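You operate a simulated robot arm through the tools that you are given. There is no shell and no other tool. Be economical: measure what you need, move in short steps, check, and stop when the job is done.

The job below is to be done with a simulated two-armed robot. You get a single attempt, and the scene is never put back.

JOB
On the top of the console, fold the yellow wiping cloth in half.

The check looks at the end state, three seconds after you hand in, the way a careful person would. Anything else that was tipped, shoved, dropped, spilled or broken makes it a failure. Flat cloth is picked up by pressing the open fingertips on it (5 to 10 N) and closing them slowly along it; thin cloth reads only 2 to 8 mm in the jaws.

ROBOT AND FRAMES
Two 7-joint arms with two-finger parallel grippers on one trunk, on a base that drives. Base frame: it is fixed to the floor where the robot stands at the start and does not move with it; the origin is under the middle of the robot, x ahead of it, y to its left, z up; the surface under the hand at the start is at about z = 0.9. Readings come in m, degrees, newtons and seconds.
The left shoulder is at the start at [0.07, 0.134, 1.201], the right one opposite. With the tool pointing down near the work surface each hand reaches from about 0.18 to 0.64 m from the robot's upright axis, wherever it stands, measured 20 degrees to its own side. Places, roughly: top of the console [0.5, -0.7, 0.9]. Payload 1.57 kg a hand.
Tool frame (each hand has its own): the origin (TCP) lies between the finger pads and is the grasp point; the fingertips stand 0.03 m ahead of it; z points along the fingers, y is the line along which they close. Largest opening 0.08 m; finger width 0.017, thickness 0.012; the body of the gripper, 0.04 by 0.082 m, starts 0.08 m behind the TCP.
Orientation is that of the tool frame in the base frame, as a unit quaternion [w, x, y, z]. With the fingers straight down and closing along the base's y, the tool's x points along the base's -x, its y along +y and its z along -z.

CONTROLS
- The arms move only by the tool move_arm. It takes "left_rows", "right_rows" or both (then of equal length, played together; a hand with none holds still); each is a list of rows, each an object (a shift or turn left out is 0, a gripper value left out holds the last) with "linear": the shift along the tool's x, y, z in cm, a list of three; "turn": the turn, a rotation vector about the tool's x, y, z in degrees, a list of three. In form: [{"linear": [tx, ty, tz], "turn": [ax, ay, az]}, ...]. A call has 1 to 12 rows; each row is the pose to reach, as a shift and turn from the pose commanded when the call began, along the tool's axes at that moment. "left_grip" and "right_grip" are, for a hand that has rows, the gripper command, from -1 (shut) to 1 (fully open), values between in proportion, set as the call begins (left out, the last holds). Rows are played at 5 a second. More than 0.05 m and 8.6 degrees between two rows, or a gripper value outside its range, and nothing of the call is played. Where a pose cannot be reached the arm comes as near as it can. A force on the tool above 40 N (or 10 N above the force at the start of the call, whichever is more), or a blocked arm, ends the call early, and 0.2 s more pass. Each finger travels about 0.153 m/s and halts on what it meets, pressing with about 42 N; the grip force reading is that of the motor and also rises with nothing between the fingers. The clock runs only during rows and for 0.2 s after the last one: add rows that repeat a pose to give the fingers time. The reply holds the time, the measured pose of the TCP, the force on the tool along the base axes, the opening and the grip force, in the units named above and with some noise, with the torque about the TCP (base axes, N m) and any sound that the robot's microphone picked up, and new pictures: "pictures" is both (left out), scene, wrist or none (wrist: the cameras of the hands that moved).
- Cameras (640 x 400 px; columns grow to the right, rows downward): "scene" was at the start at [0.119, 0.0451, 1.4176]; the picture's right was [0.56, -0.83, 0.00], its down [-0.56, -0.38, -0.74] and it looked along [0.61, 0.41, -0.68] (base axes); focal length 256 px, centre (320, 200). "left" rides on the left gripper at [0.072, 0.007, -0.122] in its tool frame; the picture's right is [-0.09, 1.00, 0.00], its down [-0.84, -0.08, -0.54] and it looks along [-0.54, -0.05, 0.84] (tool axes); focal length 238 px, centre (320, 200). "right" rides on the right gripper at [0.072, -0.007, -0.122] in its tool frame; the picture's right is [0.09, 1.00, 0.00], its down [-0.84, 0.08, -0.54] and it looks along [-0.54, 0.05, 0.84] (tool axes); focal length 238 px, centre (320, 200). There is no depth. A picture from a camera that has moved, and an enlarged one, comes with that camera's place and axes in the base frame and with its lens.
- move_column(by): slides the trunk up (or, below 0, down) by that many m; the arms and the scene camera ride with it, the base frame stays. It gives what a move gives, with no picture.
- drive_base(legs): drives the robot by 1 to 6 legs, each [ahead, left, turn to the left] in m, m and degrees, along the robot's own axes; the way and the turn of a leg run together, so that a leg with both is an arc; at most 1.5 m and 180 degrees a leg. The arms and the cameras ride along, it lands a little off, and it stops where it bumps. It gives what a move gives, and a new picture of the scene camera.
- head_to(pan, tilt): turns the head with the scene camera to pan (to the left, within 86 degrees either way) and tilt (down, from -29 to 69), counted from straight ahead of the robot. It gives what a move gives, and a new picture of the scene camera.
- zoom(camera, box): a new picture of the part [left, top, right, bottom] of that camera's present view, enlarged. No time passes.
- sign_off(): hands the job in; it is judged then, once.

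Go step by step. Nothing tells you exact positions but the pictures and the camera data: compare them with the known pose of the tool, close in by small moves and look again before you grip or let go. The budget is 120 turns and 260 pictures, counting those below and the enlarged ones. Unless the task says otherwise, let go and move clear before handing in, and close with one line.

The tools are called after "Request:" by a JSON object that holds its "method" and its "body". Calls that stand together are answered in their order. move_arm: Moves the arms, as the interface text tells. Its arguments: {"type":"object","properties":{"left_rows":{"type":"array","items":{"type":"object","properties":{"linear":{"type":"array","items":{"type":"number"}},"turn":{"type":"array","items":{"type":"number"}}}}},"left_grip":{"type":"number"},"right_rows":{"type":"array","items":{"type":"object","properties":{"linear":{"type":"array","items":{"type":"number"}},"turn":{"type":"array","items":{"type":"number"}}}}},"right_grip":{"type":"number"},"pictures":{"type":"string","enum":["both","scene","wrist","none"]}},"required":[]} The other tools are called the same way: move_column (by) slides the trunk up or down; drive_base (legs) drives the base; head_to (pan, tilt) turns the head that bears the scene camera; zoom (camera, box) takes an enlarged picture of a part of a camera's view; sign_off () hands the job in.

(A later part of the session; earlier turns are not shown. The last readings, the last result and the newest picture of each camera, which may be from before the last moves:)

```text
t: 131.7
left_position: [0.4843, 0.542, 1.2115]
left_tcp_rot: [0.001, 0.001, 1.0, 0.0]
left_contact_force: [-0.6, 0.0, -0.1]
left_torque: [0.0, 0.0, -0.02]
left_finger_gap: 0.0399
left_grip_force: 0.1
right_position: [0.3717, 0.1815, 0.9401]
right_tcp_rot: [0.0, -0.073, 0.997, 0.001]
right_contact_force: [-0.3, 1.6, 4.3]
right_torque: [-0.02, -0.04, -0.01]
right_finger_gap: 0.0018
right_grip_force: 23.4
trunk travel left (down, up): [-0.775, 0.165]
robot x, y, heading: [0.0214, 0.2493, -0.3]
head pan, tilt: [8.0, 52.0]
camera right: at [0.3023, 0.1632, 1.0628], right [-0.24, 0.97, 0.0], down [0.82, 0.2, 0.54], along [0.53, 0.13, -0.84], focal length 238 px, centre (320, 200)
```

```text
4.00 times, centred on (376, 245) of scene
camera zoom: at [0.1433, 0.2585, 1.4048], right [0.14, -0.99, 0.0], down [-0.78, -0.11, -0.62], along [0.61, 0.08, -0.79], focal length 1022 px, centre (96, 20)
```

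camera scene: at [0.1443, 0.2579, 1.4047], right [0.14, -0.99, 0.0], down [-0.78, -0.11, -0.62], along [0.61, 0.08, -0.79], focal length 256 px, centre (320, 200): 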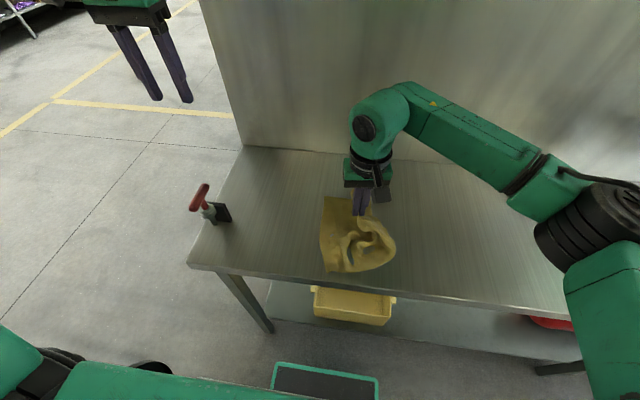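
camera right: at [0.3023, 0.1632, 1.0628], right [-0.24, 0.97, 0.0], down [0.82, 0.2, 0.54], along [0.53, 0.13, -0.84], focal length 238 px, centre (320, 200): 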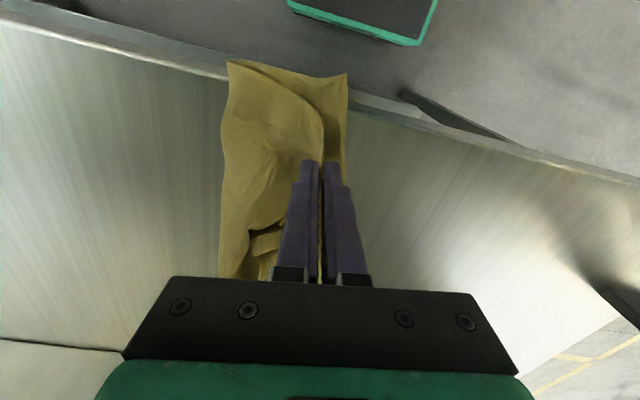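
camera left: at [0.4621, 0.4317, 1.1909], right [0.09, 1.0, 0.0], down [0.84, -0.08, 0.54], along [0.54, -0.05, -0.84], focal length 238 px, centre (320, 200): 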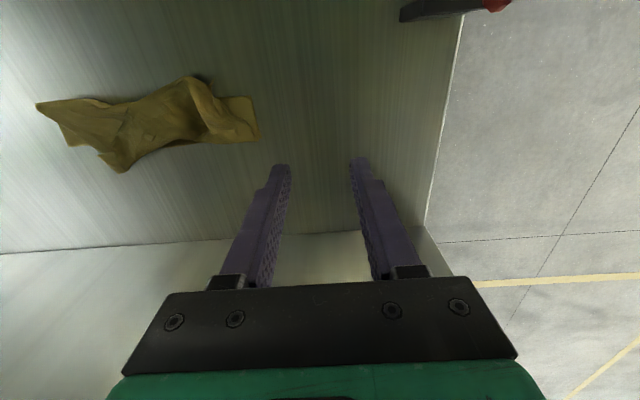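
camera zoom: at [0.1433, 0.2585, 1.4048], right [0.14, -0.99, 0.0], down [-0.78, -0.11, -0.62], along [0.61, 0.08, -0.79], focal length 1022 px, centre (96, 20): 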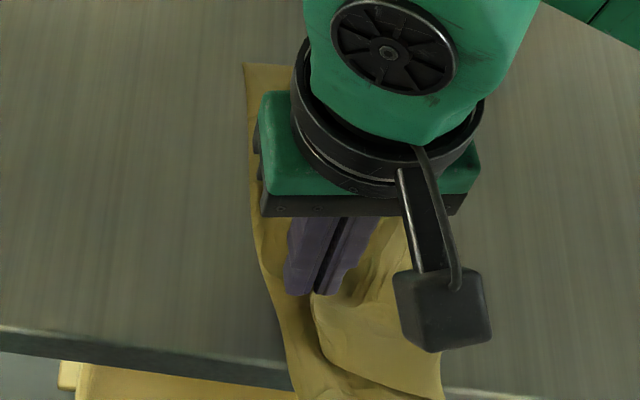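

That looks like a proper fold: the flap now lies along the left edge. I'll release gently, lift clear and look.

Request:
{"method": "move_arm", "body": {"right_rows": [{"linear": [0, 0, 0]}, {"linear": [0, 0, 0]}, {"linear": [0, 0, 0]}], "right_grip": -0.4, "pictures": "none"}}

Request:
{"method": "move_arm", "body": {"right_rows": [{"linear": [0, 0, -3]}, {"linear": [0, 0, -7]}, {"linear": [0, -4, -9]}, {"linear": [0, -8, -11]}, {"linear": [0, -12, -11]}, {"linear": [0, -16, -11]}, {"linear": [0, -20, -11]}, {"linear": [0, -24, -11]}, {"linear": [0, -24, -11]}], "pictures": "wrist"}}

Request:
{"method": "zoom", "body": {"camera": "scene", "box": [296, 195, 456, 295]}}

```text
t: 132.5
left_position: [0.4859, 0.5434, 1.2109]
left_tcp_rot: [0.001, 0.001, 1.0, 0.0]
left_contact_force: [-0.2, 0.0, 0.4]
left_torque: [0.02, -0.03, -0.01]
left_finger_gap: 0.0399
left_grip_force: 0.1
right_position: [0.3733, 0.1812, 0.9394]
right_tcp_rot: [0.0, -0.074, 0.997, 0.0]
right_contact_force: [-0.2, -0.4, -0.5]
right_torque: [-0.03, 0.01, 0.01]
right_finger_gap: 0.0241
right_grip_force: 0.1
trunk travel left (down, up): [-0.775, 0.165]
robot x, y, heading: [0.0151, 0.2498, 0.0]
head pan, tilt: [8.0, 52.0]
```

```text
t: 134.5
left_position: [0.4859, 0.5431, 1.2109]
left_tcp_rot: [0.001, 0.0, 1.0, -0.001]
left_contact_force: [0.0, 0.1, -0.5]
left_torque: [-0.01, 0.04, 0.0]
left_finger_gap: 0.0399
left_grip_force: 0.1
right_position: [0.4081, -0.0609, 1.0502]
right_tcp_rot: [0.0, -0.073, 0.997, 0.0]
right_contact_force: [0.6, -0.2, -0.9]
right_torque: [0.01, -0.01, 0.01]
right_finger_gap: 0.0242
right_grip_force: 0.0
trunk travel left (down, up): [-0.775, 0.165]
robot x, y, heading: [0.018, 0.2503, -0.2]
head pan, tilt: [8.0, 52.0]
camera right: at [0.3384, -0.0777, 1.1732], right [-0.24, 0.97, 0.0], down [0.82, 0.2, 0.54], along [0.53, 0.13, -0.84], focal length 238 px, centre (320, 200)
```

right: 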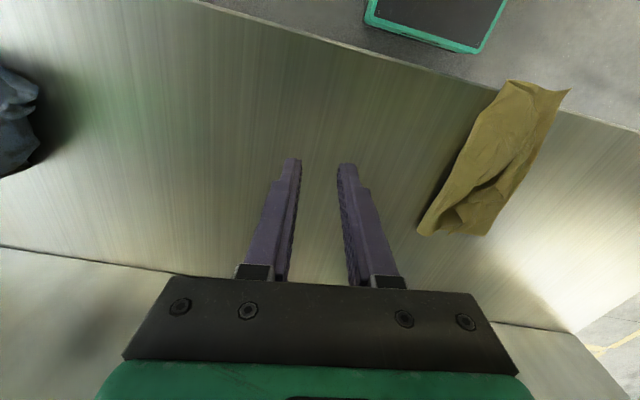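

```text
4.00 times, centred on (376, 245) of scene
camera zoom: at [0.1445, 0.2586, 1.4047], right [0.14, -0.99, 0.0], down [-0.78, -0.11, -0.62], along [0.61, 0.08, -0.79], focal length 1022 px, centre (96, 20)
```

zoom: 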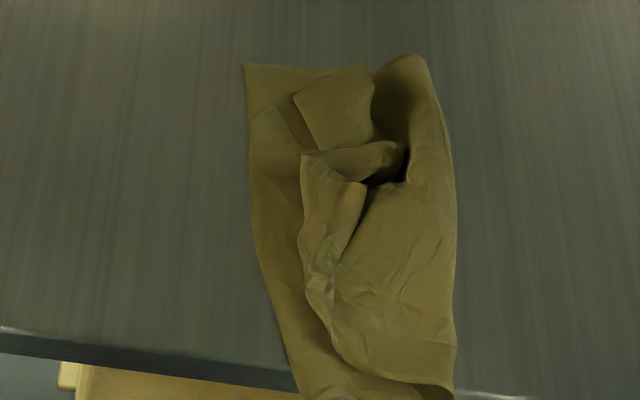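

Nicely folded overall; the flap edge is 3–4 cm short of the left edge with a rumple in the middle, and the near end overhangs the table edge a little. First I'll slide the whole cloth forward: one fingertip on the exposed bottom strip, the other on the flap.

Request:
{"method": "move_arm", "body": {"right_rows": [{"linear": [-0.8, 4, 0.5]}, {"linear": [-1.6, 8, 1]}, {"linear": [-2.4, 12, 2]}, {"linear": [-3.2, 16, 3]}, {"linear": [-4, 20, 5]}, {"linear": [-4.3, 21.3, 8]}, {"linear": [-4.3, 21.3, 10.5]}, {"linear": [-4.3, 21.3, 11.6]}, {"linear": [-4.3, 21.3, 11.85]}, {"linear": [-4.3, 21.3, 11.85]}], "right_grip": 1, "pictures": "wrist"}}

```text
t: 136.7
left_position: [0.4846, 0.5429, 1.21]
left_tcp_rot: [0.0, 0.0, 1.0, 0.0]
left_contact_force: [-0.2, 0.3, 0.0]
left_torque: [0.03, 0.0, 0.0]
left_finger_gap: 0.0401
left_grip_force: 0.0
right_position: [0.418, 0.1596, 0.931]
right_tcp_rot: [0.001, -0.074, 0.997, 0.0]
right_contact_force: [-0.2, 1.1, 4.8]
right_torque: [-0.19, -0.03, -0.01]
right_finger_gap: 0.0801
right_grip_force: 0.1
trunk travel left (down, up): [-0.775, 0.165]
robot x, y, heading: [0.0214, 0.2528, -0.1]
head pan, tilt: [8.0, 52.0]
camera right: at [0.3488, 0.1412, 1.0538], right [-0.24, 0.97, 0.0], down [0.82, 0.2, 0.54], along [0.53, 0.13, -0.84], focal length 238 px, centre (320, 200)
```

right: 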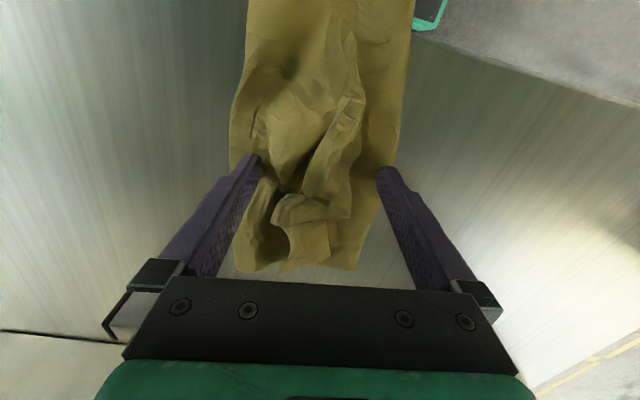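

Both fingertips are on the cloth near its two long sides. Pressing slightly more and sliding forward 5 cm.

Request:
{"method": "move_arm", "body": {"right_rows": [{"linear": [0, 0, 0.08]}, {"linear": [-0.5, -0.1, 0.08]}, {"linear": [-1.3, -0.2, 0.08]}, {"linear": [-2.2, -0.3, 0.08]}, {"linear": [-3.1, -0.45, 0.08]}, {"linear": [-4, -0.6, 0.08]}, {"linear": [-5, -0.7, 0.08]}, {"linear": [-5, -0.7, 0.08]}], "pictures": "none"}}

Request:
{"method": "move_arm", "body": {"right_rows": [{"linear": [0, 0, -4]}, {"linear": [0, 0, -8]}, {"linear": [0, -4, -10]}, {"linear": [0, -8, -11]}, {"linear": [0, -12, -11]}, {"linear": [0, -16, -11]}, {"linear": [0, -20, -11]}, {"linear": [0, -20, -11]}], "pictures": "none"}}

Request:
{"method": "zoom", "body": {"camera": "scene", "box": [296, 185, 456, 285]}}

```text
t: 138.5
left_position: [0.4838, 0.5438, 1.2118]
left_tcp_rot: [0.002, 0.001, 1.0, 0.0]
left_contact_force: [-0.6, 0.3, 0.1]
left_torque: [0.02, -0.02, 0.0]
left_finger_gap: 0.0401
left_grip_force: 0.0
right_position: [0.4686, 0.1599, 0.9316]
right_tcp_rot: [0.003, -0.073, 0.997, 0.0]
right_contact_force: [-1.6, -0.1, 12.0]
right_torque: [-0.39, 0.02, -0.04]
right_finger_gap: 0.0796
right_grip_force: 0.1
trunk travel left (down, up): [-0.775, 0.165]
robot x, y, heading: [0.0205, 0.249, -0.3]
head pan, tilt: [8.0, 52.0]
```

```text
t: 140.3
left_position: [0.4862, 0.5425, 1.2107]
left_tcp_rot: [0.001, 0.0, 1.0, 0.0]
left_contact_force: [-0.4, 0.1, -0.2]
left_torque: [-0.01, 0.03, 0.01]
left_finger_gap: 0.0401
left_grip_force: 0.1
right_position: [0.4968, -0.0367, 1.0434]
right_tcp_rot: [0.0, -0.073, 0.997, 0.0]
right_contact_force: [0.1, -0.4, 0.7]
right_torque: [-0.02, 0.02, -0.02]
right_finger_gap: 0.0798
right_grip_force: 0.1
trunk travel left (down, up): [-0.775, 0.165]
robot x, y, heading: [0.0205, 0.2499, -0.1]
head pan, tilt: [8.0, 52.0]
```

```text
4.00 times, centred on (376, 235) of scene
camera zoom: at [0.1443, 0.259, 1.4047], right [0.14, -0.99, 0.0], down [-0.78, -0.11, -0.62], along [0.61, 0.08, -0.79], focal length 1022 px, centre (96, 60)
```

zoom: 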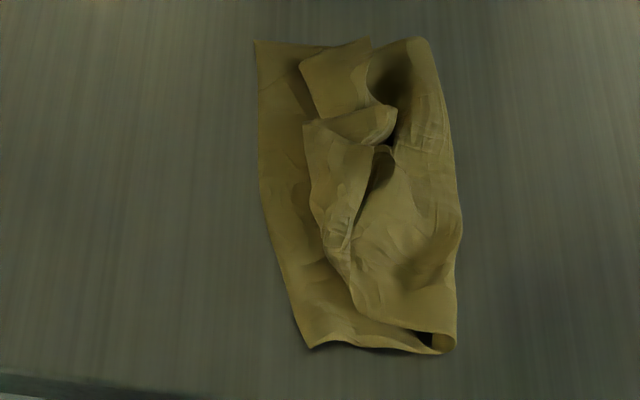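

The fold slid as one piece and is fully on the table. Now I'll refine: press lightly on the flap near its near corner (0.41,0.158) and slide it about 3.5 cm toward the bottom layer's near-left corner.

Request:
{"method": "move_arm", "body": {"right_rows": [{"linear": [1.2, 4, 0.5]}, {"linear": [2.4, 8, 1]}, {"linear": [3.6, 12, 2]}, {"linear": [4.6, 16, 4]}, {"linear": [5.6, 20.2, 6]}, {"linear": [5.6, 20.2, 9]}, {"linear": [5.6, 20.2, 10.6]}, {"linear": [5.6, 20.2, 11]}, {"linear": [5.6, 20.2, 11]}], "right_grip": -0.4, "pictures": "wrist"}}

```text
t: 142.3
left_position: [0.485, 0.5424, 1.2113]
left_tcp_rot: [0.001, 0.001, 1.0, 0.001]
left_contact_force: [-0.6, -0.9, 0.1]
left_torque: [-0.01, 0.0, 0.03]
left_finger_gap: 0.0398
left_grip_force: 0.1
right_position: [0.4136, 0.1548, 0.9307]
right_tcp_rot: [0.002, -0.072, 0.997, 0.001]
right_contact_force: [1.0, -0.3, 17.5]
right_torque: [0.16, -0.05, -0.02]
right_finger_gap: 0.0231
right_grip_force: 0.1
trunk travel left (down, up): [-0.775, 0.165]
robot x, y, heading: [0.0188, 0.2533, -0.2]
head pan, tilt: [8.0, 52.0]
camera right: at [0.3432, 0.1356, 1.0539], right [-0.24, 0.97, 0.0], down [0.81, 0.2, 0.55], along [0.53, 0.13, -0.84], focal length 238 px, centre (320, 200)
```

right: 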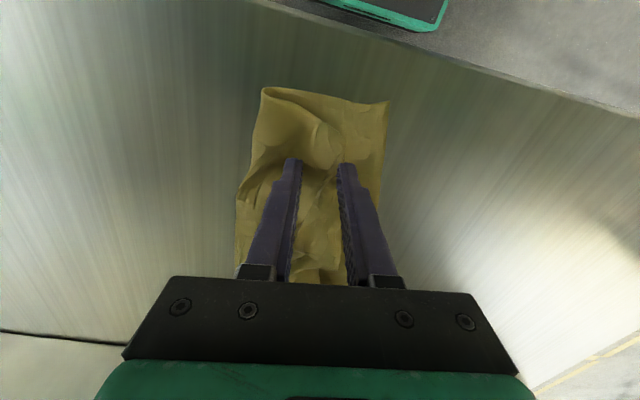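

Easing to about 7 N and sliding.

Request:
{"method": "move_arm", "body": {"right_rows": [{"linear": [0, 0, -0.1]}, {"linear": [0.5, 0.5, -0.1]}, {"linear": [1, 1.1, -0.1]}, {"linear": [1.5, 1.7, -0.1]}, {"linear": [2.1, 2.3, -0.1]}, {"linear": [2.6, 2.9, -0.1]}, {"linear": [2.6, 2.9, -0.1]}], "pictures": "none"}}

Request:
{"method": "move_arm", "body": {"right_rows": [{"linear": [0, 0, -4]}, {"linear": [0, 0, -8]}, {"linear": [0, -4, -10]}, {"linear": [0, -8, -11]}, {"linear": [0, -12, -11]}, {"linear": [0, -16, -11]}, {"linear": [0, -20, -11]}, {"linear": [0, -20, -11]}], "pictures": "none"}}

Request:
{"method": "zoom", "body": {"camera": "scene", "box": [296, 185, 456, 285]}}

```text
t: 143.9
left_position: [0.4841, 0.5423, 1.2118]
left_tcp_rot: [0.001, 0.0, 1.0, 0.0]
left_contact_force: [0.9, 0.0, 0.0]
left_torque: [0.02, 0.01, 0.02]
left_finger_gap: 0.0399
left_grip_force: 0.1
right_position: [0.3828, 0.1795, 0.9309]
right_tcp_rot: [0.001, -0.073, 0.997, 0.0]
right_contact_force: [2.5, -1.5, 19.1]
right_torque: [0.19, -0.12, -0.05]
right_finger_gap: 0.0222
right_grip_force: 0.1
trunk travel left (down, up): [-0.775, 0.165]
robot x, y, heading: [0.0209, 0.2511, -0.2]
head pan, tilt: [8.0, 52.0]
```

```text
t: 145.7
left_position: [0.4865, 0.5438, 1.2104]
left_tcp_rot: [0.001, 0.001, 1.0, 0.0]
left_contact_force: [1.3, 0.0, -0.2]
left_torque: [0.02, -0.02, 0.0]
left_finger_gap: 0.04
left_grip_force: 0.0
right_position: [0.4122, -0.0184, 1.0431]
right_tcp_rot: [0.001, -0.073, 0.997, -0.001]
right_contact_force: [-0.4, 0.0, 0.5]
right_torque: [0.0, 0.02, 0.0]
right_finger_gap: 0.0237
right_grip_force: 0.2
trunk travel left (down, up): [-0.775, 0.165]
robot x, y, heading: [0.0237, 0.2514, -0.2]
head pan, tilt: [8.0, 52.0]
```

```text
4.00 times, centred on (376, 235) of scene
camera zoom: at [0.1445, 0.2591, 1.4047], right [0.14, -0.99, 0.0], down [-0.78, -0.11, -0.62], along [0.61, 0.08, -0.79], focal length 1022 px, centre (96, 60)
```

zoom: 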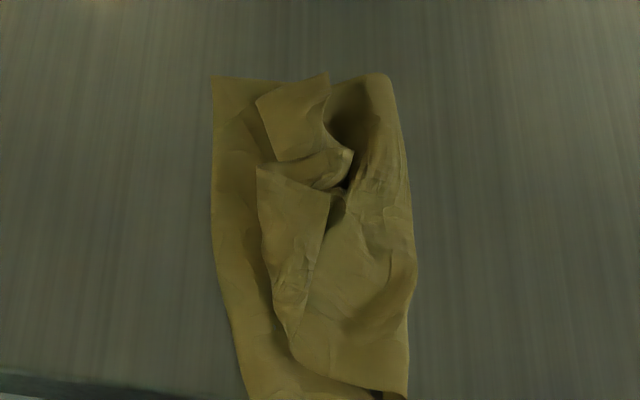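

Pressing moves both layers together, so the shape is unchanged. What keeps the flap short is its edge strip doubled back on top (a 3–4 cm hem, free edge facing right and slightly raised near (0.454,0.164)). I'll sweep a closed fingertip leftward just above the flap to get under that hem and flip it out.

Request:
{"method": "move_arm", "body": {"right_rows": [{"linear": [-1.5, 4, 1]}, {"linear": [-3, 8, 2.5]}, {"linear": [-4.5, 12, 5]}, {"linear": [-6.4, 15, 7]}, {"linear": [-6.4, 15.8, 9]}, {"linear": [-6.4, 15.8, 10.85]}, {"linear": [-6.4, 15.8, 10.85]}], "right_grip": -1, "pictures": "wrist"}}

Request:
{"method": "zoom", "body": {"camera": "right", "box": [220, 60, 420, 185]}}

```text
t: 147.3
left_position: [0.4859, 0.5425, 1.2091]
left_tcp_rot: [0.0, 0.001, 1.0, -0.001]
left_contact_force: [-0.2, -0.6, 0.1]
left_torque: [0.01, 0.01, 0.01]
left_finger_gap: 0.0398
left_grip_force: 0.1
right_position: [0.4542, 0.1462, 0.9328]
right_tcp_rot: [0.0, -0.073, 0.997, 0.0]
right_contact_force: [0.1, -0.1, 1.1]
right_torque: [-0.02, 0.05, -0.04]
right_finger_gap: 0.0
right_grip_force: 21.4
trunk travel left (down, up): [-0.775, 0.165]
robot x, y, heading: [0.0166, 0.249, -0.4]
head pan, tilt: [8.0, 52.0]
camera right: at [0.3845, 0.1281, 1.0546], right [-0.24, 0.97, 0.0], down [0.82, 0.2, 0.54], along [0.53, 0.13, -0.84], focal length 238 px, centre (320, 200)
```

right: 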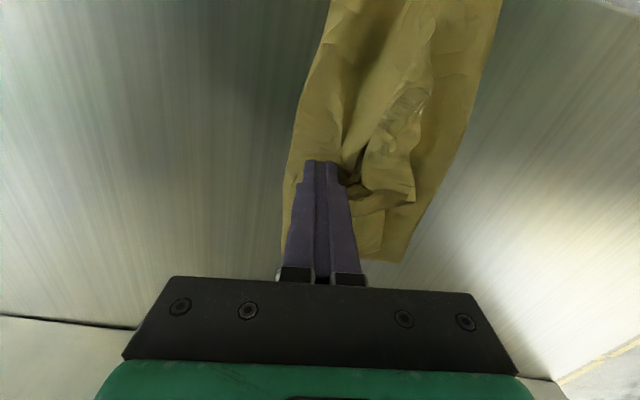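

```text
3.20 times, centred on (320, 122) of right
camera zoom: at [0.3845, 0.1281, 1.0546], right [-0.24, 0.97, 0.0], down [0.82, 0.2, 0.54], along [0.53, 0.13, -0.84], focal length 763 px, centre (320, 448)
```

zoom: 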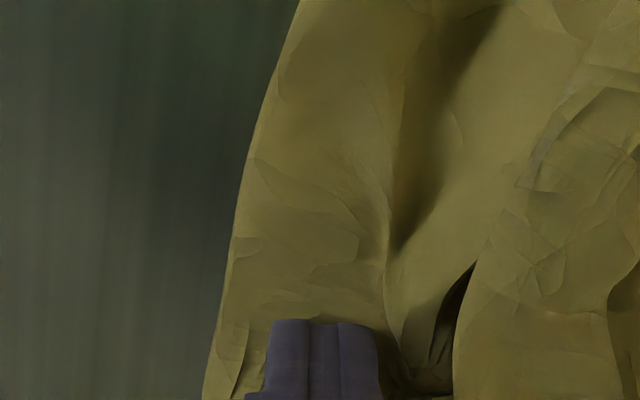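

The pocket opening is just left of the fingertip at about (0.445, 0.171). I'll sweep through it to the left, rising gradually.

Request:
{"method": "move_arm", "body": {"right_rows": [{"linear": [0.25, 1.3, 0.05]}, {"linear": [0.5, 2.6, 0.05]}, {"linear": [0.6, 3.7, -0.1]}, {"linear": [0.7, 4.7, -0.4]}, {"linear": [0.8, 5.7, -0.8]}, {"linear": [0.83, 6.7, -1.2]}, {"linear": [0.9, 7.7, -1.6]}, {"linear": [0.94, 8.7, -2]}, {"linear": [0.9, 9.7, -2]}, {"linear": [0.85, 10.7, -1.8]}, {"linear": [0.85, 11.5, -1.8]}], "pictures": "wrist"}}

Request:
{"method": "zoom", "body": {"camera": "scene", "box": [296, 185, 456, 285]}}

```text
t: 149.7
left_position: [0.4855, 0.542, 1.2099]
left_tcp_rot: [0.001, 0.001, 1.0, 0.0]
left_contact_force: [-0.2, -0.3, -0.1]
left_torque: [-0.02, 0.02, -0.02]
left_finger_gap: 0.0399
left_grip_force: 0.0
right_position: [0.4279, 0.2612, 0.9509]
right_tcp_rot: [0.0, -0.073, 0.997, 0.0]
right_contact_force: [-0.1, -0.6, -0.6]
right_torque: [0.03, 0.03, 0.02]
right_finger_gap: 0.0
right_grip_force: 21.5
trunk travel left (down, up): [-0.775, 0.165]
robot x, y, heading: [0.0177, 0.245, -0.1]
head pan, tilt: [8.0, 52.0]
camera right: at [0.3589, 0.242, 1.073], right [-0.24, 0.97, 0.0], down [0.82, 0.2, 0.54], along [0.53, 0.13, -0.84], focal length 238 px, centre (320, 200)
```

right: 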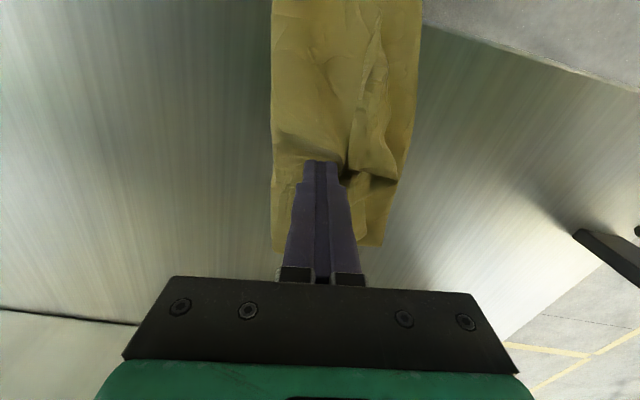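

```text
4.00 times, centred on (376, 235) of scene
camera zoom: at [0.1443, 0.2586, 1.4047], right [0.14, -0.99, 0.0], down [-0.78, -0.11, -0.62], along [0.61, 0.08, -0.79], focal length 1022 px, centre (96, 60)
```

zoom: 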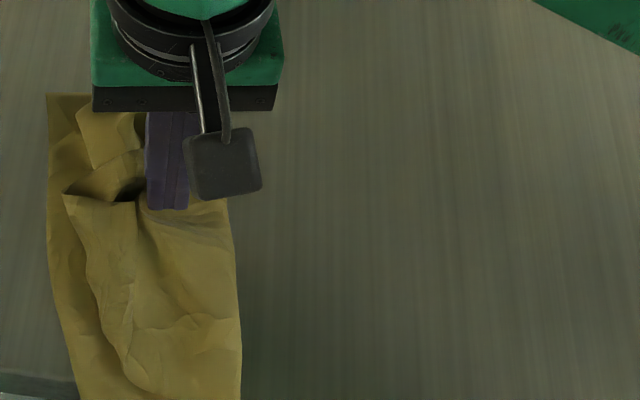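

The sweep carried the cloth left as a whole and straightened the flap. I'll lift out and look.

Request:
{"method": "move_arm", "body": {"right_rows": [{"linear": [0, 0, -4]}, {"linear": [0, 0, -8]}, {"linear": [0, -4, -10]}, {"linear": [0, -8, -10]}, {"linear": [0, -12, -10]}, {"linear": [0, -16, -10]}, {"linear": [0, -20, -10]}, {"linear": [0, -24, -10]}, {"linear": [0, -24, -10]}], "pictures": "none"}}

Request:
{"method": "zoom", "body": {"camera": "scene", "box": [256, 185, 416, 285]}}

```text
t: 151.7
left_position: [0.485, 0.5427, 1.2101]
left_tcp_rot: [0.001, 0.001, 1.0, 0.0]
left_contact_force: [0.5, -0.4, 0.5]
left_torque: [-0.01, 0.02, -0.03]
left_finger_gap: 0.04
left_grip_force: 0.0
right_position: [0.4611, 0.0213, 1.0517]
right_tcp_rot: [0.0, -0.073, 0.997, 0.0]
right_contact_force: [-0.7, 0.3, -0.1]
right_torque: [0.01, -0.03, 0.05]
right_finger_gap: 0.0002
right_grip_force: 21.2
trunk travel left (down, up): [-0.775, 0.165]
robot x, y, heading: [0.0197, 0.2515, -0.2]
head pan, tilt: [8.0, 52.0]
```

```text
4.00 times, centred on (336, 235) of scene
camera zoom: at [0.1445, 0.2587, 1.4047], right [0.14, -0.99, 0.0], down [-0.78, -0.11, -0.62], along [0.61, 0.08, -0.79], focal length 1022 px, centre (256, 60)
```

zoom: 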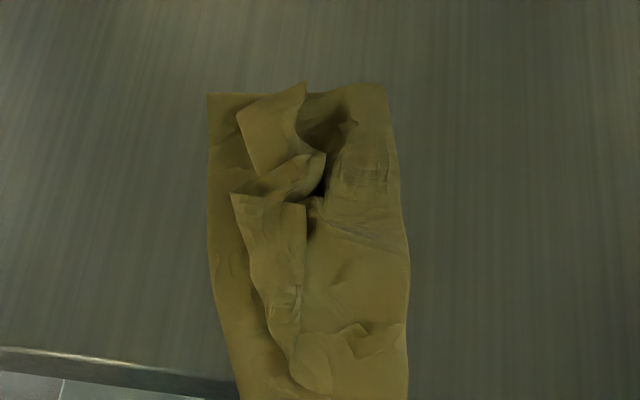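

The hem is still doubled back, its free edge at about y 0.271 (x≈0.42) with its crease at y 0.304. I'll straddle that free edge with the fingers and pinch it.

Request:
{"method": "move_arm", "body": {"right_rows": [{"linear": [0, 4.5, 0.5]}, {"linear": [0.1, 9, 1]}, {"linear": [0.1, 13.5, 1.5]}, {"linear": [0.2, 18, 2.5]}, {"linear": [0.3, 22, 4]}, {"linear": [0.34, 25.5, 6]}, {"linear": [0.34, 25.9, 8.5]}, {"linear": [0.34, 25.9, 10.5]}, {"linear": [0.34, 25.9, 10.5]}], "right_grip": -0.2, "pictures": "wrist"}}

```text
t: 153.7
left_position: [0.4865, 0.543, 1.2101]
left_tcp_rot: [0.001, 0.001, 1.0, 0.0]
left_contact_force: [-0.3, -0.7, 0.5]
left_torque: [-0.01, 0.01, 0.04]
left_finger_gap: 0.04
left_grip_force: 0.1
right_position: [0.422, 0.2776, 0.948]
right_tcp_rot: [0.001, -0.073, 0.997, -0.001]
right_contact_force: [0.1, 0.4, -0.3]
right_torque: [0.02, 0.02, -0.02]
right_finger_gap: 0.0318
right_grip_force: 0.0
trunk travel left (down, up): [-0.775, 0.165]
robot x, y, heading: [0.0226, 0.253, -0.2]
head pan, tilt: [8.0, 52.0]
camera right: at [0.3521, 0.2589, 1.0692], right [-0.24, 0.97, 0.0], down [0.82, 0.2, 0.54], along [0.53, 0.13, -0.84], focal length 238 px, centre (320, 200)
```

right: 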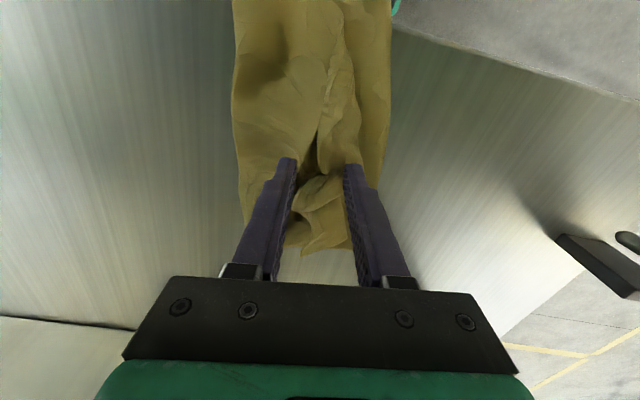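

The hem's edge is between the fingers but its end is just behind them; I'll move 1.4 cm toward the robot, press and close.

Request:
{"method": "move_arm", "body": {"right_rows": [{"linear": [1.4, 0, 0.5]}, {"linear": [1.4, 0, 1.3]}, {"linear": [1.4, 0, 1.6]}, {"linear": [1.4, 0, 1.65]}, {"linear": [1.4, 0, 1.65]}], "pictures": "none"}}

Request:
{"method": "move_arm", "body": {"right_rows": [{"linear": [0, 0, 0]}], "right_grip": -0.4, "pictures": "none"}}

Request:
{"method": "move_arm", "body": {"right_rows": [{"linear": [0, 0, 0]}], "right_grip": -0.6, "pictures": "none"}}

Request:
{"method": "move_arm", "body": {"right_rows": [{"linear": [0, 0, 0]}], "right_grip": -0.8, "pictures": "none"}}

Request:
{"method": "move_arm", "body": {"right_rows": [{"linear": [0, 0, 0]}, {"linear": [0, 0, 0]}], "right_grip": -1, "pictures": "wrist"}}

```text
t: 154.9
left_position: [0.4829, 0.5422, 1.2117]
left_tcp_rot: [0.002, 0.001, 1.0, 0.0]
left_contact_force: [0.2, 0.8, 0.0]
left_torque: [0.01, -0.01, -0.01]
left_finger_gap: 0.04
left_grip_force: 0.2
right_position: [0.4062, 0.2744, 0.9316]
right_tcp_rot: [0.003, -0.072, 0.997, 0.003]
right_contact_force: [6.1, 0.0, 33.0]
right_torque: [0.65, -0.01, -0.05]
right_finger_gap: 0.0309
right_grip_force: 0.1
trunk travel left (down, up): [-0.775, 0.165]
robot x, y, heading: [0.0226, 0.2489, -0.3]
head pan, tilt: [8.0, 52.0]
```

```text
t: 155.3
left_position: [0.4821, 0.5422, 1.212]
left_tcp_rot: [0.002, 0.001, 1.0, -0.001]
left_contact_force: [0.3, 0.1, 0.0]
left_torque: [0.01, -0.03, 0.01]
left_finger_gap: 0.0397
left_grip_force: 0.0
right_position: [0.4061, 0.2751, 0.9313]
right_tcp_rot: [0.003, -0.074, 0.997, 0.002]
right_contact_force: [3.3, 1.1, 36.8]
right_torque: [0.67, 0.05, -0.02]
right_finger_gap: 0.0249
right_grip_force: 0.6
trunk travel left (down, up): [-0.775, 0.165]
robot x, y, heading: [0.0206, 0.2495, 0.3]
head pan, tilt: [8.0, 52.0]
```

```text
t: 155.7
left_position: [0.4824, 0.5416, 1.2129]
left_tcp_rot: [0.002, 0.001, 1.0, -0.001]
left_contact_force: [-0.3, -0.2, -0.3]
left_torque: [0.01, -0.02, -0.01]
left_finger_gap: 0.0401
left_grip_force: 0.0
right_position: [0.4057, 0.2748, 0.9323]
right_tcp_rot: [0.003, -0.074, 0.997, 0.003]
right_contact_force: [0.8, 5.7, 36.1]
right_torque: [0.6, 0.17, 0.02]
right_finger_gap: 0.0142
right_grip_force: 4.9
trunk travel left (down, up): [-0.775, 0.165]
robot x, y, heading: [0.0168, 0.2455, -0.4]
head pan, tilt: [8.0, 52.0]
```

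```text
t: 156.1
left_position: [0.4795, 0.5408, 1.2129]
left_tcp_rot: [0.003, 0.0, 1.0, 0.0]
left_contact_force: [-0.1, -0.7, 0.2]
left_torque: [0.03, 0.01, -0.02]
left_finger_gap: 0.0401
left_grip_force: 0.1
right_position: [0.405, 0.2742, 0.933]
right_tcp_rot: [0.004, -0.073, 0.997, 0.001]
right_contact_force: [-0.8, 1.2, 37.9]
right_torque: [0.39, 0.12, -0.05]
right_finger_gap: 0.0102
right_grip_force: 1.7
trunk travel left (down, up): [-0.775, 0.165]
robot x, y, heading: [0.0224, 0.2494, -0.3]
head pan, tilt: [8.0, 52.0]
```

```text
t: 156.7
left_position: [0.4815, 0.542, 1.2134]
left_tcp_rot: [0.003, 0.001, 1.0, 0.0]
left_contact_force: [-0.3, -0.2, -0.3]
left_torque: [-0.04, 0.0, 0.01]
left_finger_gap: 0.0399
left_grip_force: 0.2
right_position: [0.405, 0.2756, 0.9317]
right_tcp_rot: [0.003, -0.072, 0.997, 0.001]
right_contact_force: [-0.2, -0.3, 40.0]
right_torque: [0.31, 0.09, -0.05]
right_finger_gap: 0.0065
right_grip_force: 26.4
trunk travel left (down, up): [-0.775, 0.165]
robot x, y, heading: [0.0209, 0.2503, 0.0]
head pan, tilt: [8.0, 52.0]
camera right: at [0.3345, 0.2561, 1.054], right [-0.24, 0.97, 0.0], down [0.81, 0.2, 0.55], along [0.53, 0.13, -0.84], focal length 238 px, centre (320, 200)
```

right: 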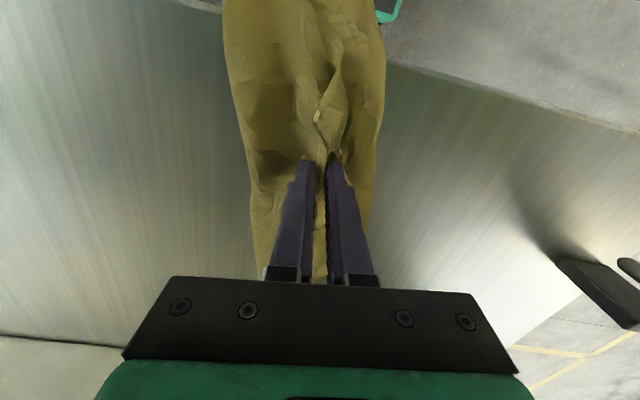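

Gripped about 6.5 mm: likely the hem and the flap under it. I'll lift 3.5 cm and look whether the bottom layer stays down.

Request:
{"method": "move_arm", "body": {"right_rows": [{"linear": [0, 0, -1]}, {"linear": [0, 0.3, -2]}, {"linear": [0, 0.5, -3.5]}, {"linear": [0, 0.5, -3.5]}], "pictures": "wrist"}}

Request:
{"method": "zoom", "body": {"camera": "scene", "box": [256, 185, 416, 285]}}

```text
t: 157.7
left_position: [0.4862, 0.5422, 1.2108]
left_tcp_rot: [0.0, 0.001, 1.0, 0.001]
left_contact_force: [0.2, 0.2, -0.1]
left_torque: [-0.02, 0.03, 0.01]
left_finger_gap: 0.04
left_grip_force: 0.0
right_position: [0.4087, 0.2803, 0.9637]
right_tcp_rot: [0.0, -0.073, 0.997, 0.0]
right_contact_force: [-0.5, 0.4, -0.7]
right_torque: [0.03, -0.02, 0.0]
right_finger_gap: 0.0022
right_grip_force: 23.6
trunk travel left (down, up): [-0.775, 0.165]
robot x, y, heading: [0.0226, 0.2492, -0.3]
head pan, tilt: [8.0, 52.0]
camera right: at [0.3389, 0.2611, 1.0861], right [-0.24, 0.97, 0.0], down [0.82, 0.2, 0.54], along [0.53, 0.13, -0.84], focal length 238 px, centre (320, 200)
```

right: 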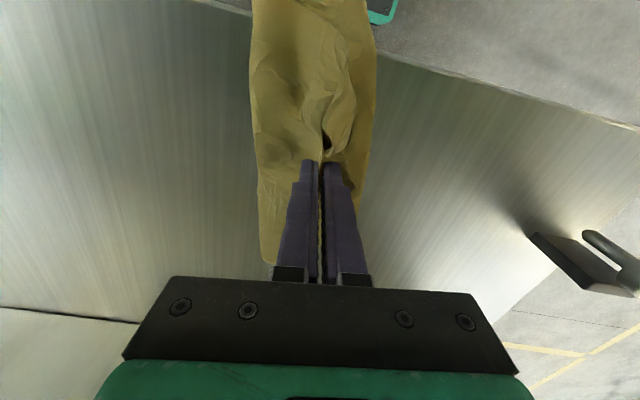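

```text
4.00 times, centred on (336, 235) of scene
camera zoom: at [0.1454, 0.2582, 1.4045], right [0.14, -0.99, 0.0], down [-0.78, -0.11, -0.61], along [0.61, 0.08, -0.79], focal length 1022 px, centre (256, 60)
```

zoom: 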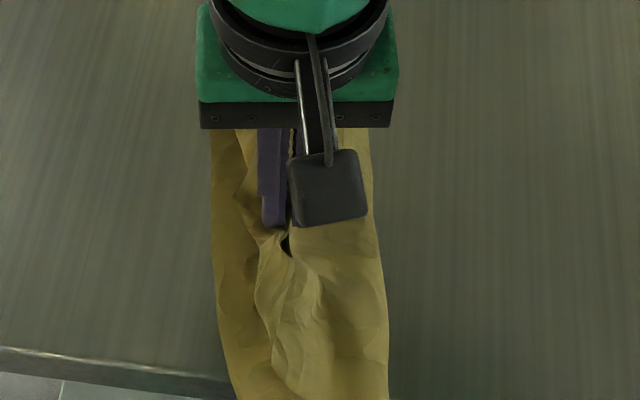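

Now a thin bite (2.2 mm) remains: just the hem. I'll carry it left over its crease to y≈0.335 and lower it.

Request:
{"method": "move_arm", "body": {"right_rows": [{"linear": [-0.1, 0.8, -0.5]}, {"linear": [-0.25, 1.7, -0.7]}, {"linear": [-0.4, 2.7, -0.6]}, {"linear": [-0.5, 3.7, -0.1]}, {"linear": [-0.65, 4.6, 0.8]}, {"linear": [-0.8, 5.2, 1.8]}, {"linear": [-0.8, 5.5, 2.6]}, {"linear": [-0.8, 5.5, 2.6]}], "pictures": "none"}}

Request:
{"method": "move_arm", "body": {"right_rows": [{"linear": [0, 0, 0]}, {"linear": [0, 0, 0]}, {"linear": [0, 0, 0]}], "right_grip": -0.4, "pictures": "wrist"}}

Request:
{"method": "move_arm", "body": {"right_rows": [{"linear": [0, 0, -4]}, {"linear": [0, 0, -8]}, {"linear": [0, -4, -10]}, {"linear": [0, -8, -10]}, {"linear": [0, -12, -10]}, {"linear": [0, -16, -10]}, {"linear": [0, -20, -10]}, {"linear": [0, -24, -10]}, {"linear": [0, -28, -10]}, {"linear": [0, -28, -10]}], "pictures": "none"}}

Request:
{"method": "zoom", "body": {"camera": "scene", "box": [240, 190, 400, 290]}}

```text
t: 159.5
left_position: [0.4859, 0.542, 1.2101]
left_tcp_rot: [0.001, 0.001, 1.0, 0.0]
left_contact_force: [-0.1, -0.3, -0.9]
left_torque: [-0.01, -0.02, -0.02]
left_finger_gap: 0.0401
left_grip_force: 0.0
right_position: [0.4077, 0.3351, 0.9375]
right_tcp_rot: [0.0, -0.073, 0.997, 0.0]
right_contact_force: [0.6, -0.2, -0.6]
right_torque: [0.0, 0.0, -0.03]
right_finger_gap: 0.0021
right_grip_force: 23.5
trunk travel left (down, up): [-0.775, 0.165]
robot x, y, heading: [0.0191, 0.2476, -0.3]
head pan, tilt: [8.0, 52.0]
```

```text
t: 160.3
left_position: [0.4851, 0.543, 1.211]
left_tcp_rot: [0.0, 0.0, 1.0, 0.0]
left_contact_force: [-0.2, 0.4, -0.2]
left_torque: [-0.03, 0.01, -0.01]
left_finger_gap: 0.0401
left_grip_force: 0.0
right_position: [0.4074, 0.3337, 0.9383]
right_tcp_rot: [-0.001, -0.074, 0.997, -0.001]
right_contact_force: [-0.3, 0.4, -0.1]
right_torque: [0.0, -0.04, 0.01]
right_finger_gap: 0.0241
right_grip_force: 0.1
trunk travel left (down, up): [-0.775, 0.165]
robot x, y, heading: [0.018, 0.2508, -0.1]
head pan, tilt: [8.0, 52.0]
camera right: at [0.3376, 0.3169, 1.0607], right [-0.24, 0.97, 0.0], down [0.82, 0.2, 0.54], along [0.53, 0.13, -0.84], focal length 238 px, centre (320, 200)
```

right: 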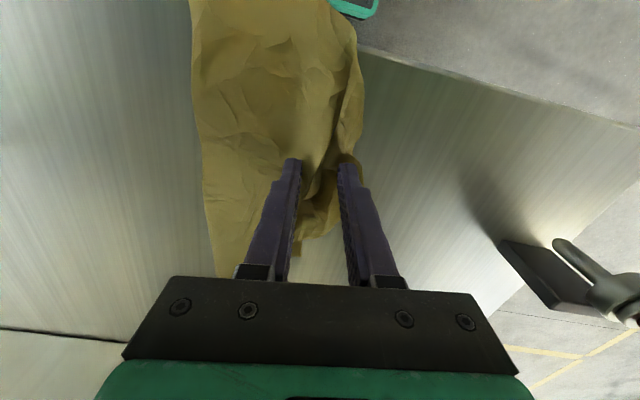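

```text
t: 162.5
left_position: [0.4857, 0.5443, 1.21]
left_tcp_rot: [0.001, 0.002, 1.0, 0.0]
left_contact_force: [-0.2, 0.1, 0.2]
left_torque: [0.0, -0.01, 0.02]
left_finger_gap: 0.0398
left_grip_force: 0.0
right_position: [0.4497, 0.0573, 1.0375]
right_tcp_rot: [0.0, -0.074, 0.997, -0.001]
right_contact_force: [-0.6, 0.2, 0.8]
right_torque: [-0.02, -0.02, 0.03]
right_finger_gap: 0.024
right_grip_force: 0.0
trunk travel left (down, up): [-0.775, 0.165]
robot x, y, heading: [0.0185, 0.2497, -0.5]
head pan, tilt: [8.0, 52.0]
```

```text
4.00 times, centred on (320, 240) of scene
camera zoom: at [0.1445, 0.2589, 1.4047], right [0.14, -0.99, 0.0], down [-0.78, -0.11, -0.62], along [0.61, 0.08, -0.79], focal length 1022 px, centre (320, 40)
```

zoom: 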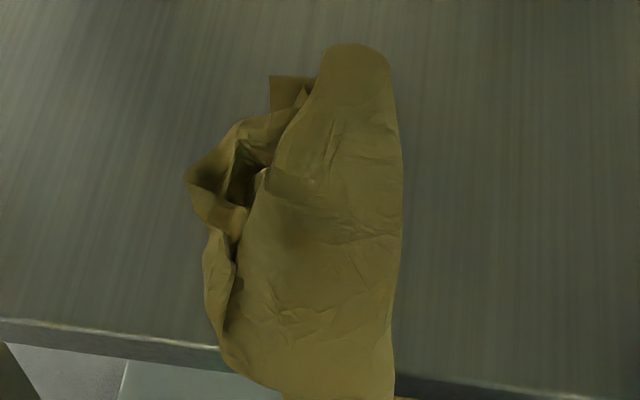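

The flap now reaches the left side, with a bunch at the left middle. I need a wider look from both the scene and the right wrist.

Request:
{"method": "zoom", "body": {"camera": "scene", "box": [256, 190, 384, 318]}}

Request:
{"method": "zoom", "body": {"camera": "right", "box": [320, 20, 640, 220]}}

```text
3.12 times, centred on (320, 254) of scene
camera zoom: at [0.1445, 0.2589, 1.4047], right [0.14, -0.99, 0.0], down [-0.78, -0.11, -0.62], along [0.61, 0.08, -0.79], focal length 798 px, centre (320, 31)
```

zoom: 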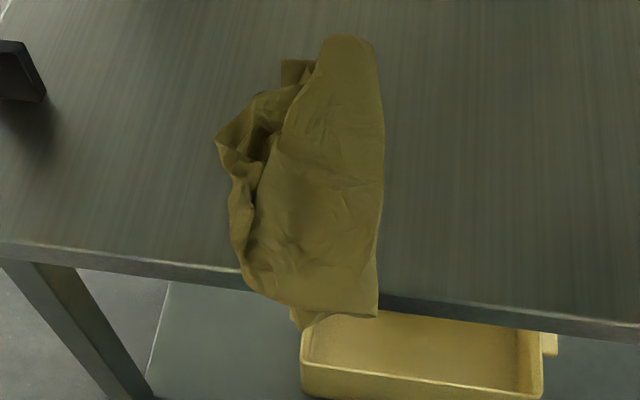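

```text
2.00 times, centred on (480, 120) of right
camera zoom: at [0.3796, 0.04, 1.1599], right [-0.24, 0.97, 0.0], down [0.82, 0.2, 0.54], along [0.53, 0.13, -0.84], focal length 477 px, centre (0, 360)
```

zoom: 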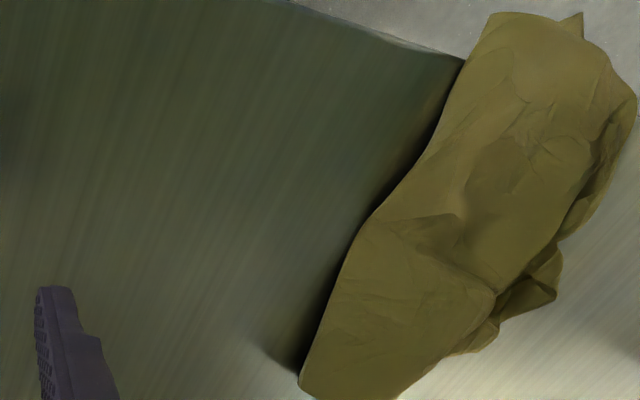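

The cloth is folded lengthwise with smooth right-hand fold; some of the left edge is bunched and the near end overhangs the table edge by 4–5 cm. I'll press on the middle of the fold and slide it forward again.

Request:
{"method": "move_arm", "body": {"right_rows": [{"linear": [0, 4.5, 0]}, {"linear": [0.1, 9, 0]}, {"linear": [0.1, 13.5, 0.5]}, {"linear": [0.2, 18, 1.5]}, {"linear": [0.3, 21.5, 3]}, {"linear": [0.4, 24.4, 5]}, {"linear": [0.44, 24.6, 7.5]}, {"linear": [0.44, 24.6, 9.5]}, {"linear": [0.44, 24.6, 10.4]}, {"linear": [0.44, 24.6, 10.4]}], "right_grip": 0.2, "pictures": "none"}}

```text
t: 164.7
left_position: [0.4856, 0.542, 1.2108]
left_tcp_rot: [0.001, 0.001, 1.0, -0.001]
left_contact_force: [0.2, -0.4, -0.3]
left_torque: [-0.02, 0.01, 0.02]
left_finger_gap: 0.0399
left_grip_force: 0.1
right_position: [0.4071, 0.3008, 0.9319]
right_tcp_rot: [0.0, -0.074, 0.997, 0.0]
right_contact_force: [-0.2, 0.3, 0.2]
right_torque: [0.04, 0.0, 0.03]
right_finger_gap: 0.0481
right_grip_force: 0.0
trunk travel left (down, up): [-0.775, 0.165]
robot x, y, heading: [0.0218, 0.2511, -0.3]
head pan, tilt: [8.0, 52.0]
```

Request:
{"method": "move_arm", "body": {"right_rows": [{"linear": [0, 0, 0.15]}, {"linear": [0, 0, 0.18]}, {"linear": [-0.6, -0.1, 0.18]}, {"linear": [-1.5, -0.2, 0.18]}, {"linear": [-2.5, -0.35, 0.18]}, {"linear": [-3.5, -0.5, 0.18]}, {"linear": [-4.5, -0.65, 0.18]}, {"linear": [-5.5, -0.8, 0.18]}, {"linear": [-6.5, -0.95, 0.18]}, {"linear": [-6.5, -0.95, 0.18]}], "pictures": "none"}}

Request:
{"method": "move_arm", "body": {"right_rows": [{"linear": [0, 0, -4]}, {"linear": [0, 0, -8]}, {"linear": [0, -4, -10]}, {"linear": [0, -8, -10]}, {"linear": [0, -12, -10]}, {"linear": [0, -16, -10]}, {"linear": [0, -20, -10]}, {"linear": [0, -24, -10]}, {"linear": [0, -24, -10]}], "pictures": "none"}}

Request:
{"method": "zoom", "body": {"camera": "scene", "box": [248, 180, 392, 270]}}

Request:
{"method": "zoom", "body": {"camera": "right", "box": [320, 20, 640, 220]}}

```text
t: 166.9
left_position: [0.4854, 0.5422, 1.2104]
left_tcp_rot: [0.001, 0.0, 1.0, 0.0]
left_contact_force: [0.1, 0.3, 0.4]
left_torque: [0.01, 0.0, 0.01]
left_finger_gap: 0.0399
left_grip_force: 0.1
right_position: [0.4729, 0.302, 0.9328]
right_tcp_rot: [0.001, -0.073, 0.997, 0.0]
right_contact_force: [-1.2, 0.1, 0.4]
right_torque: [-0.03, -0.02, 0.01]
right_finger_gap: 0.0477
right_grip_force: 0.3
trunk travel left (down, up): [-0.775, 0.165]
robot x, y, heading: [0.0207, 0.2488, -0.3]
head pan, tilt: [8.0, 52.0]
```

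```text
t: 168.9
left_position: [0.4859, 0.5439, 1.2097]
left_tcp_rot: [0.001, 0.001, 1.0, -0.001]
left_contact_force: [-0.3, 0.3, -0.8]
left_torque: [0.02, 0.06, 0.02]
left_finger_gap: 0.04
left_grip_force: 0.1
right_position: [0.5102, 0.0656, 1.0319]
right_tcp_rot: [-0.001, -0.074, 0.997, 0.0]
right_contact_force: [-0.2, 0.5, 0.4]
right_torque: [-0.01, -0.01, -0.02]
right_finger_gap: 0.0479
right_grip_force: 0.1
trunk travel left (down, up): [-0.775, 0.165]
robot x, y, heading: [0.0216, 0.2448, -0.2]
head pan, tilt: [8.0, 52.0]
```

```text
4.44 times, centred on (320, 225) of scene
camera zoom: at [0.1445, 0.2589, 1.4047], right [0.14, -0.99, 0.0], down [-0.78, -0.11, -0.62], along [0.61, 0.08, -0.79], focal length 1136 px, centre (320, 89)
```

zoom: 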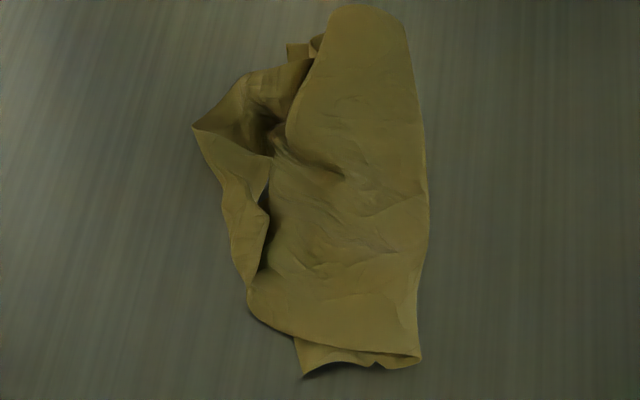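

```text
2.00 times, centred on (480, 120) of right
camera zoom: at [0.4397, 0.0471, 1.1543], right [-0.24, 0.97, 0.0], down [0.82, 0.2, 0.54], along [0.53, 0.13, -0.84], focal length 477 px, centre (0, 360)
```

zoom: 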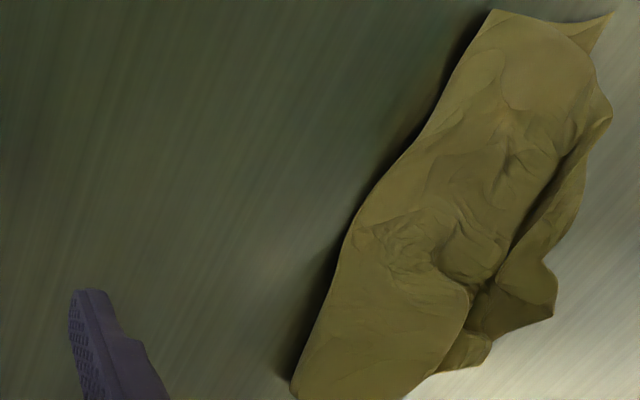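

The cloth is fully on the table. A pointed part at the left, about (0.498, 0.378), sticks out beyond the left edge; it should sit near the far-left corner (0.565, 0.335). I'll hover over it to see exactly what it is.

Request:
{"method": "move_arm", "body": {"right_rows": [{"linear": [-0.3, 4.5, -2]}, {"linear": [-0.6, 9, -3]}, {"linear": [-0.9, 13.5, -3]}, {"linear": [-1.1, 18, -2]}, {"linear": [-1.4, 22, 0]}, {"linear": [-1.7, 26, 2]}, {"linear": [-1.9, 30, 4]}, {"linear": [-1.9, 30, 6]}, {"linear": [-1.9, 30, 6]}], "right_grip": 0, "pictures": "wrist"}}

```text
t: 170.9
left_position: [0.4855, 0.542, 1.2119]
left_tcp_rot: [0.001, 0.001, 1.0, 0.0]
left_contact_force: [0.0, -0.4, 0.7]
left_torque: [-0.01, -0.02, 0.0]
left_finger_gap: 0.0403
left_grip_force: 0.0
right_position: [0.4822, 0.3632, 0.9734]
right_tcp_rot: [0.0, -0.074, 0.997, 0.0]
right_contact_force: [-0.2, -0.2, 0.2]
right_torque: [-0.01, 0.02, 0.01]
right_finger_gap: 0.0398
right_grip_force: 0.0
trunk travel left (down, up): [-0.775, 0.165]
robot x, y, heading: [0.0188, 0.2505, -0.2]
head pan, tilt: [8.0, 52.0]
camera right: at [0.4118, 0.3451, 1.0953], right [-0.24, 0.97, 0.0], down [0.82, 0.2, 0.54], along [0.53, 0.13, -0.84], focal length 238 px, centre (320, 200)
```

right: 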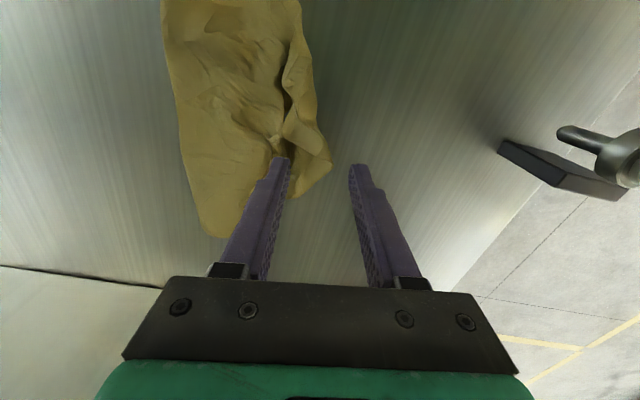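

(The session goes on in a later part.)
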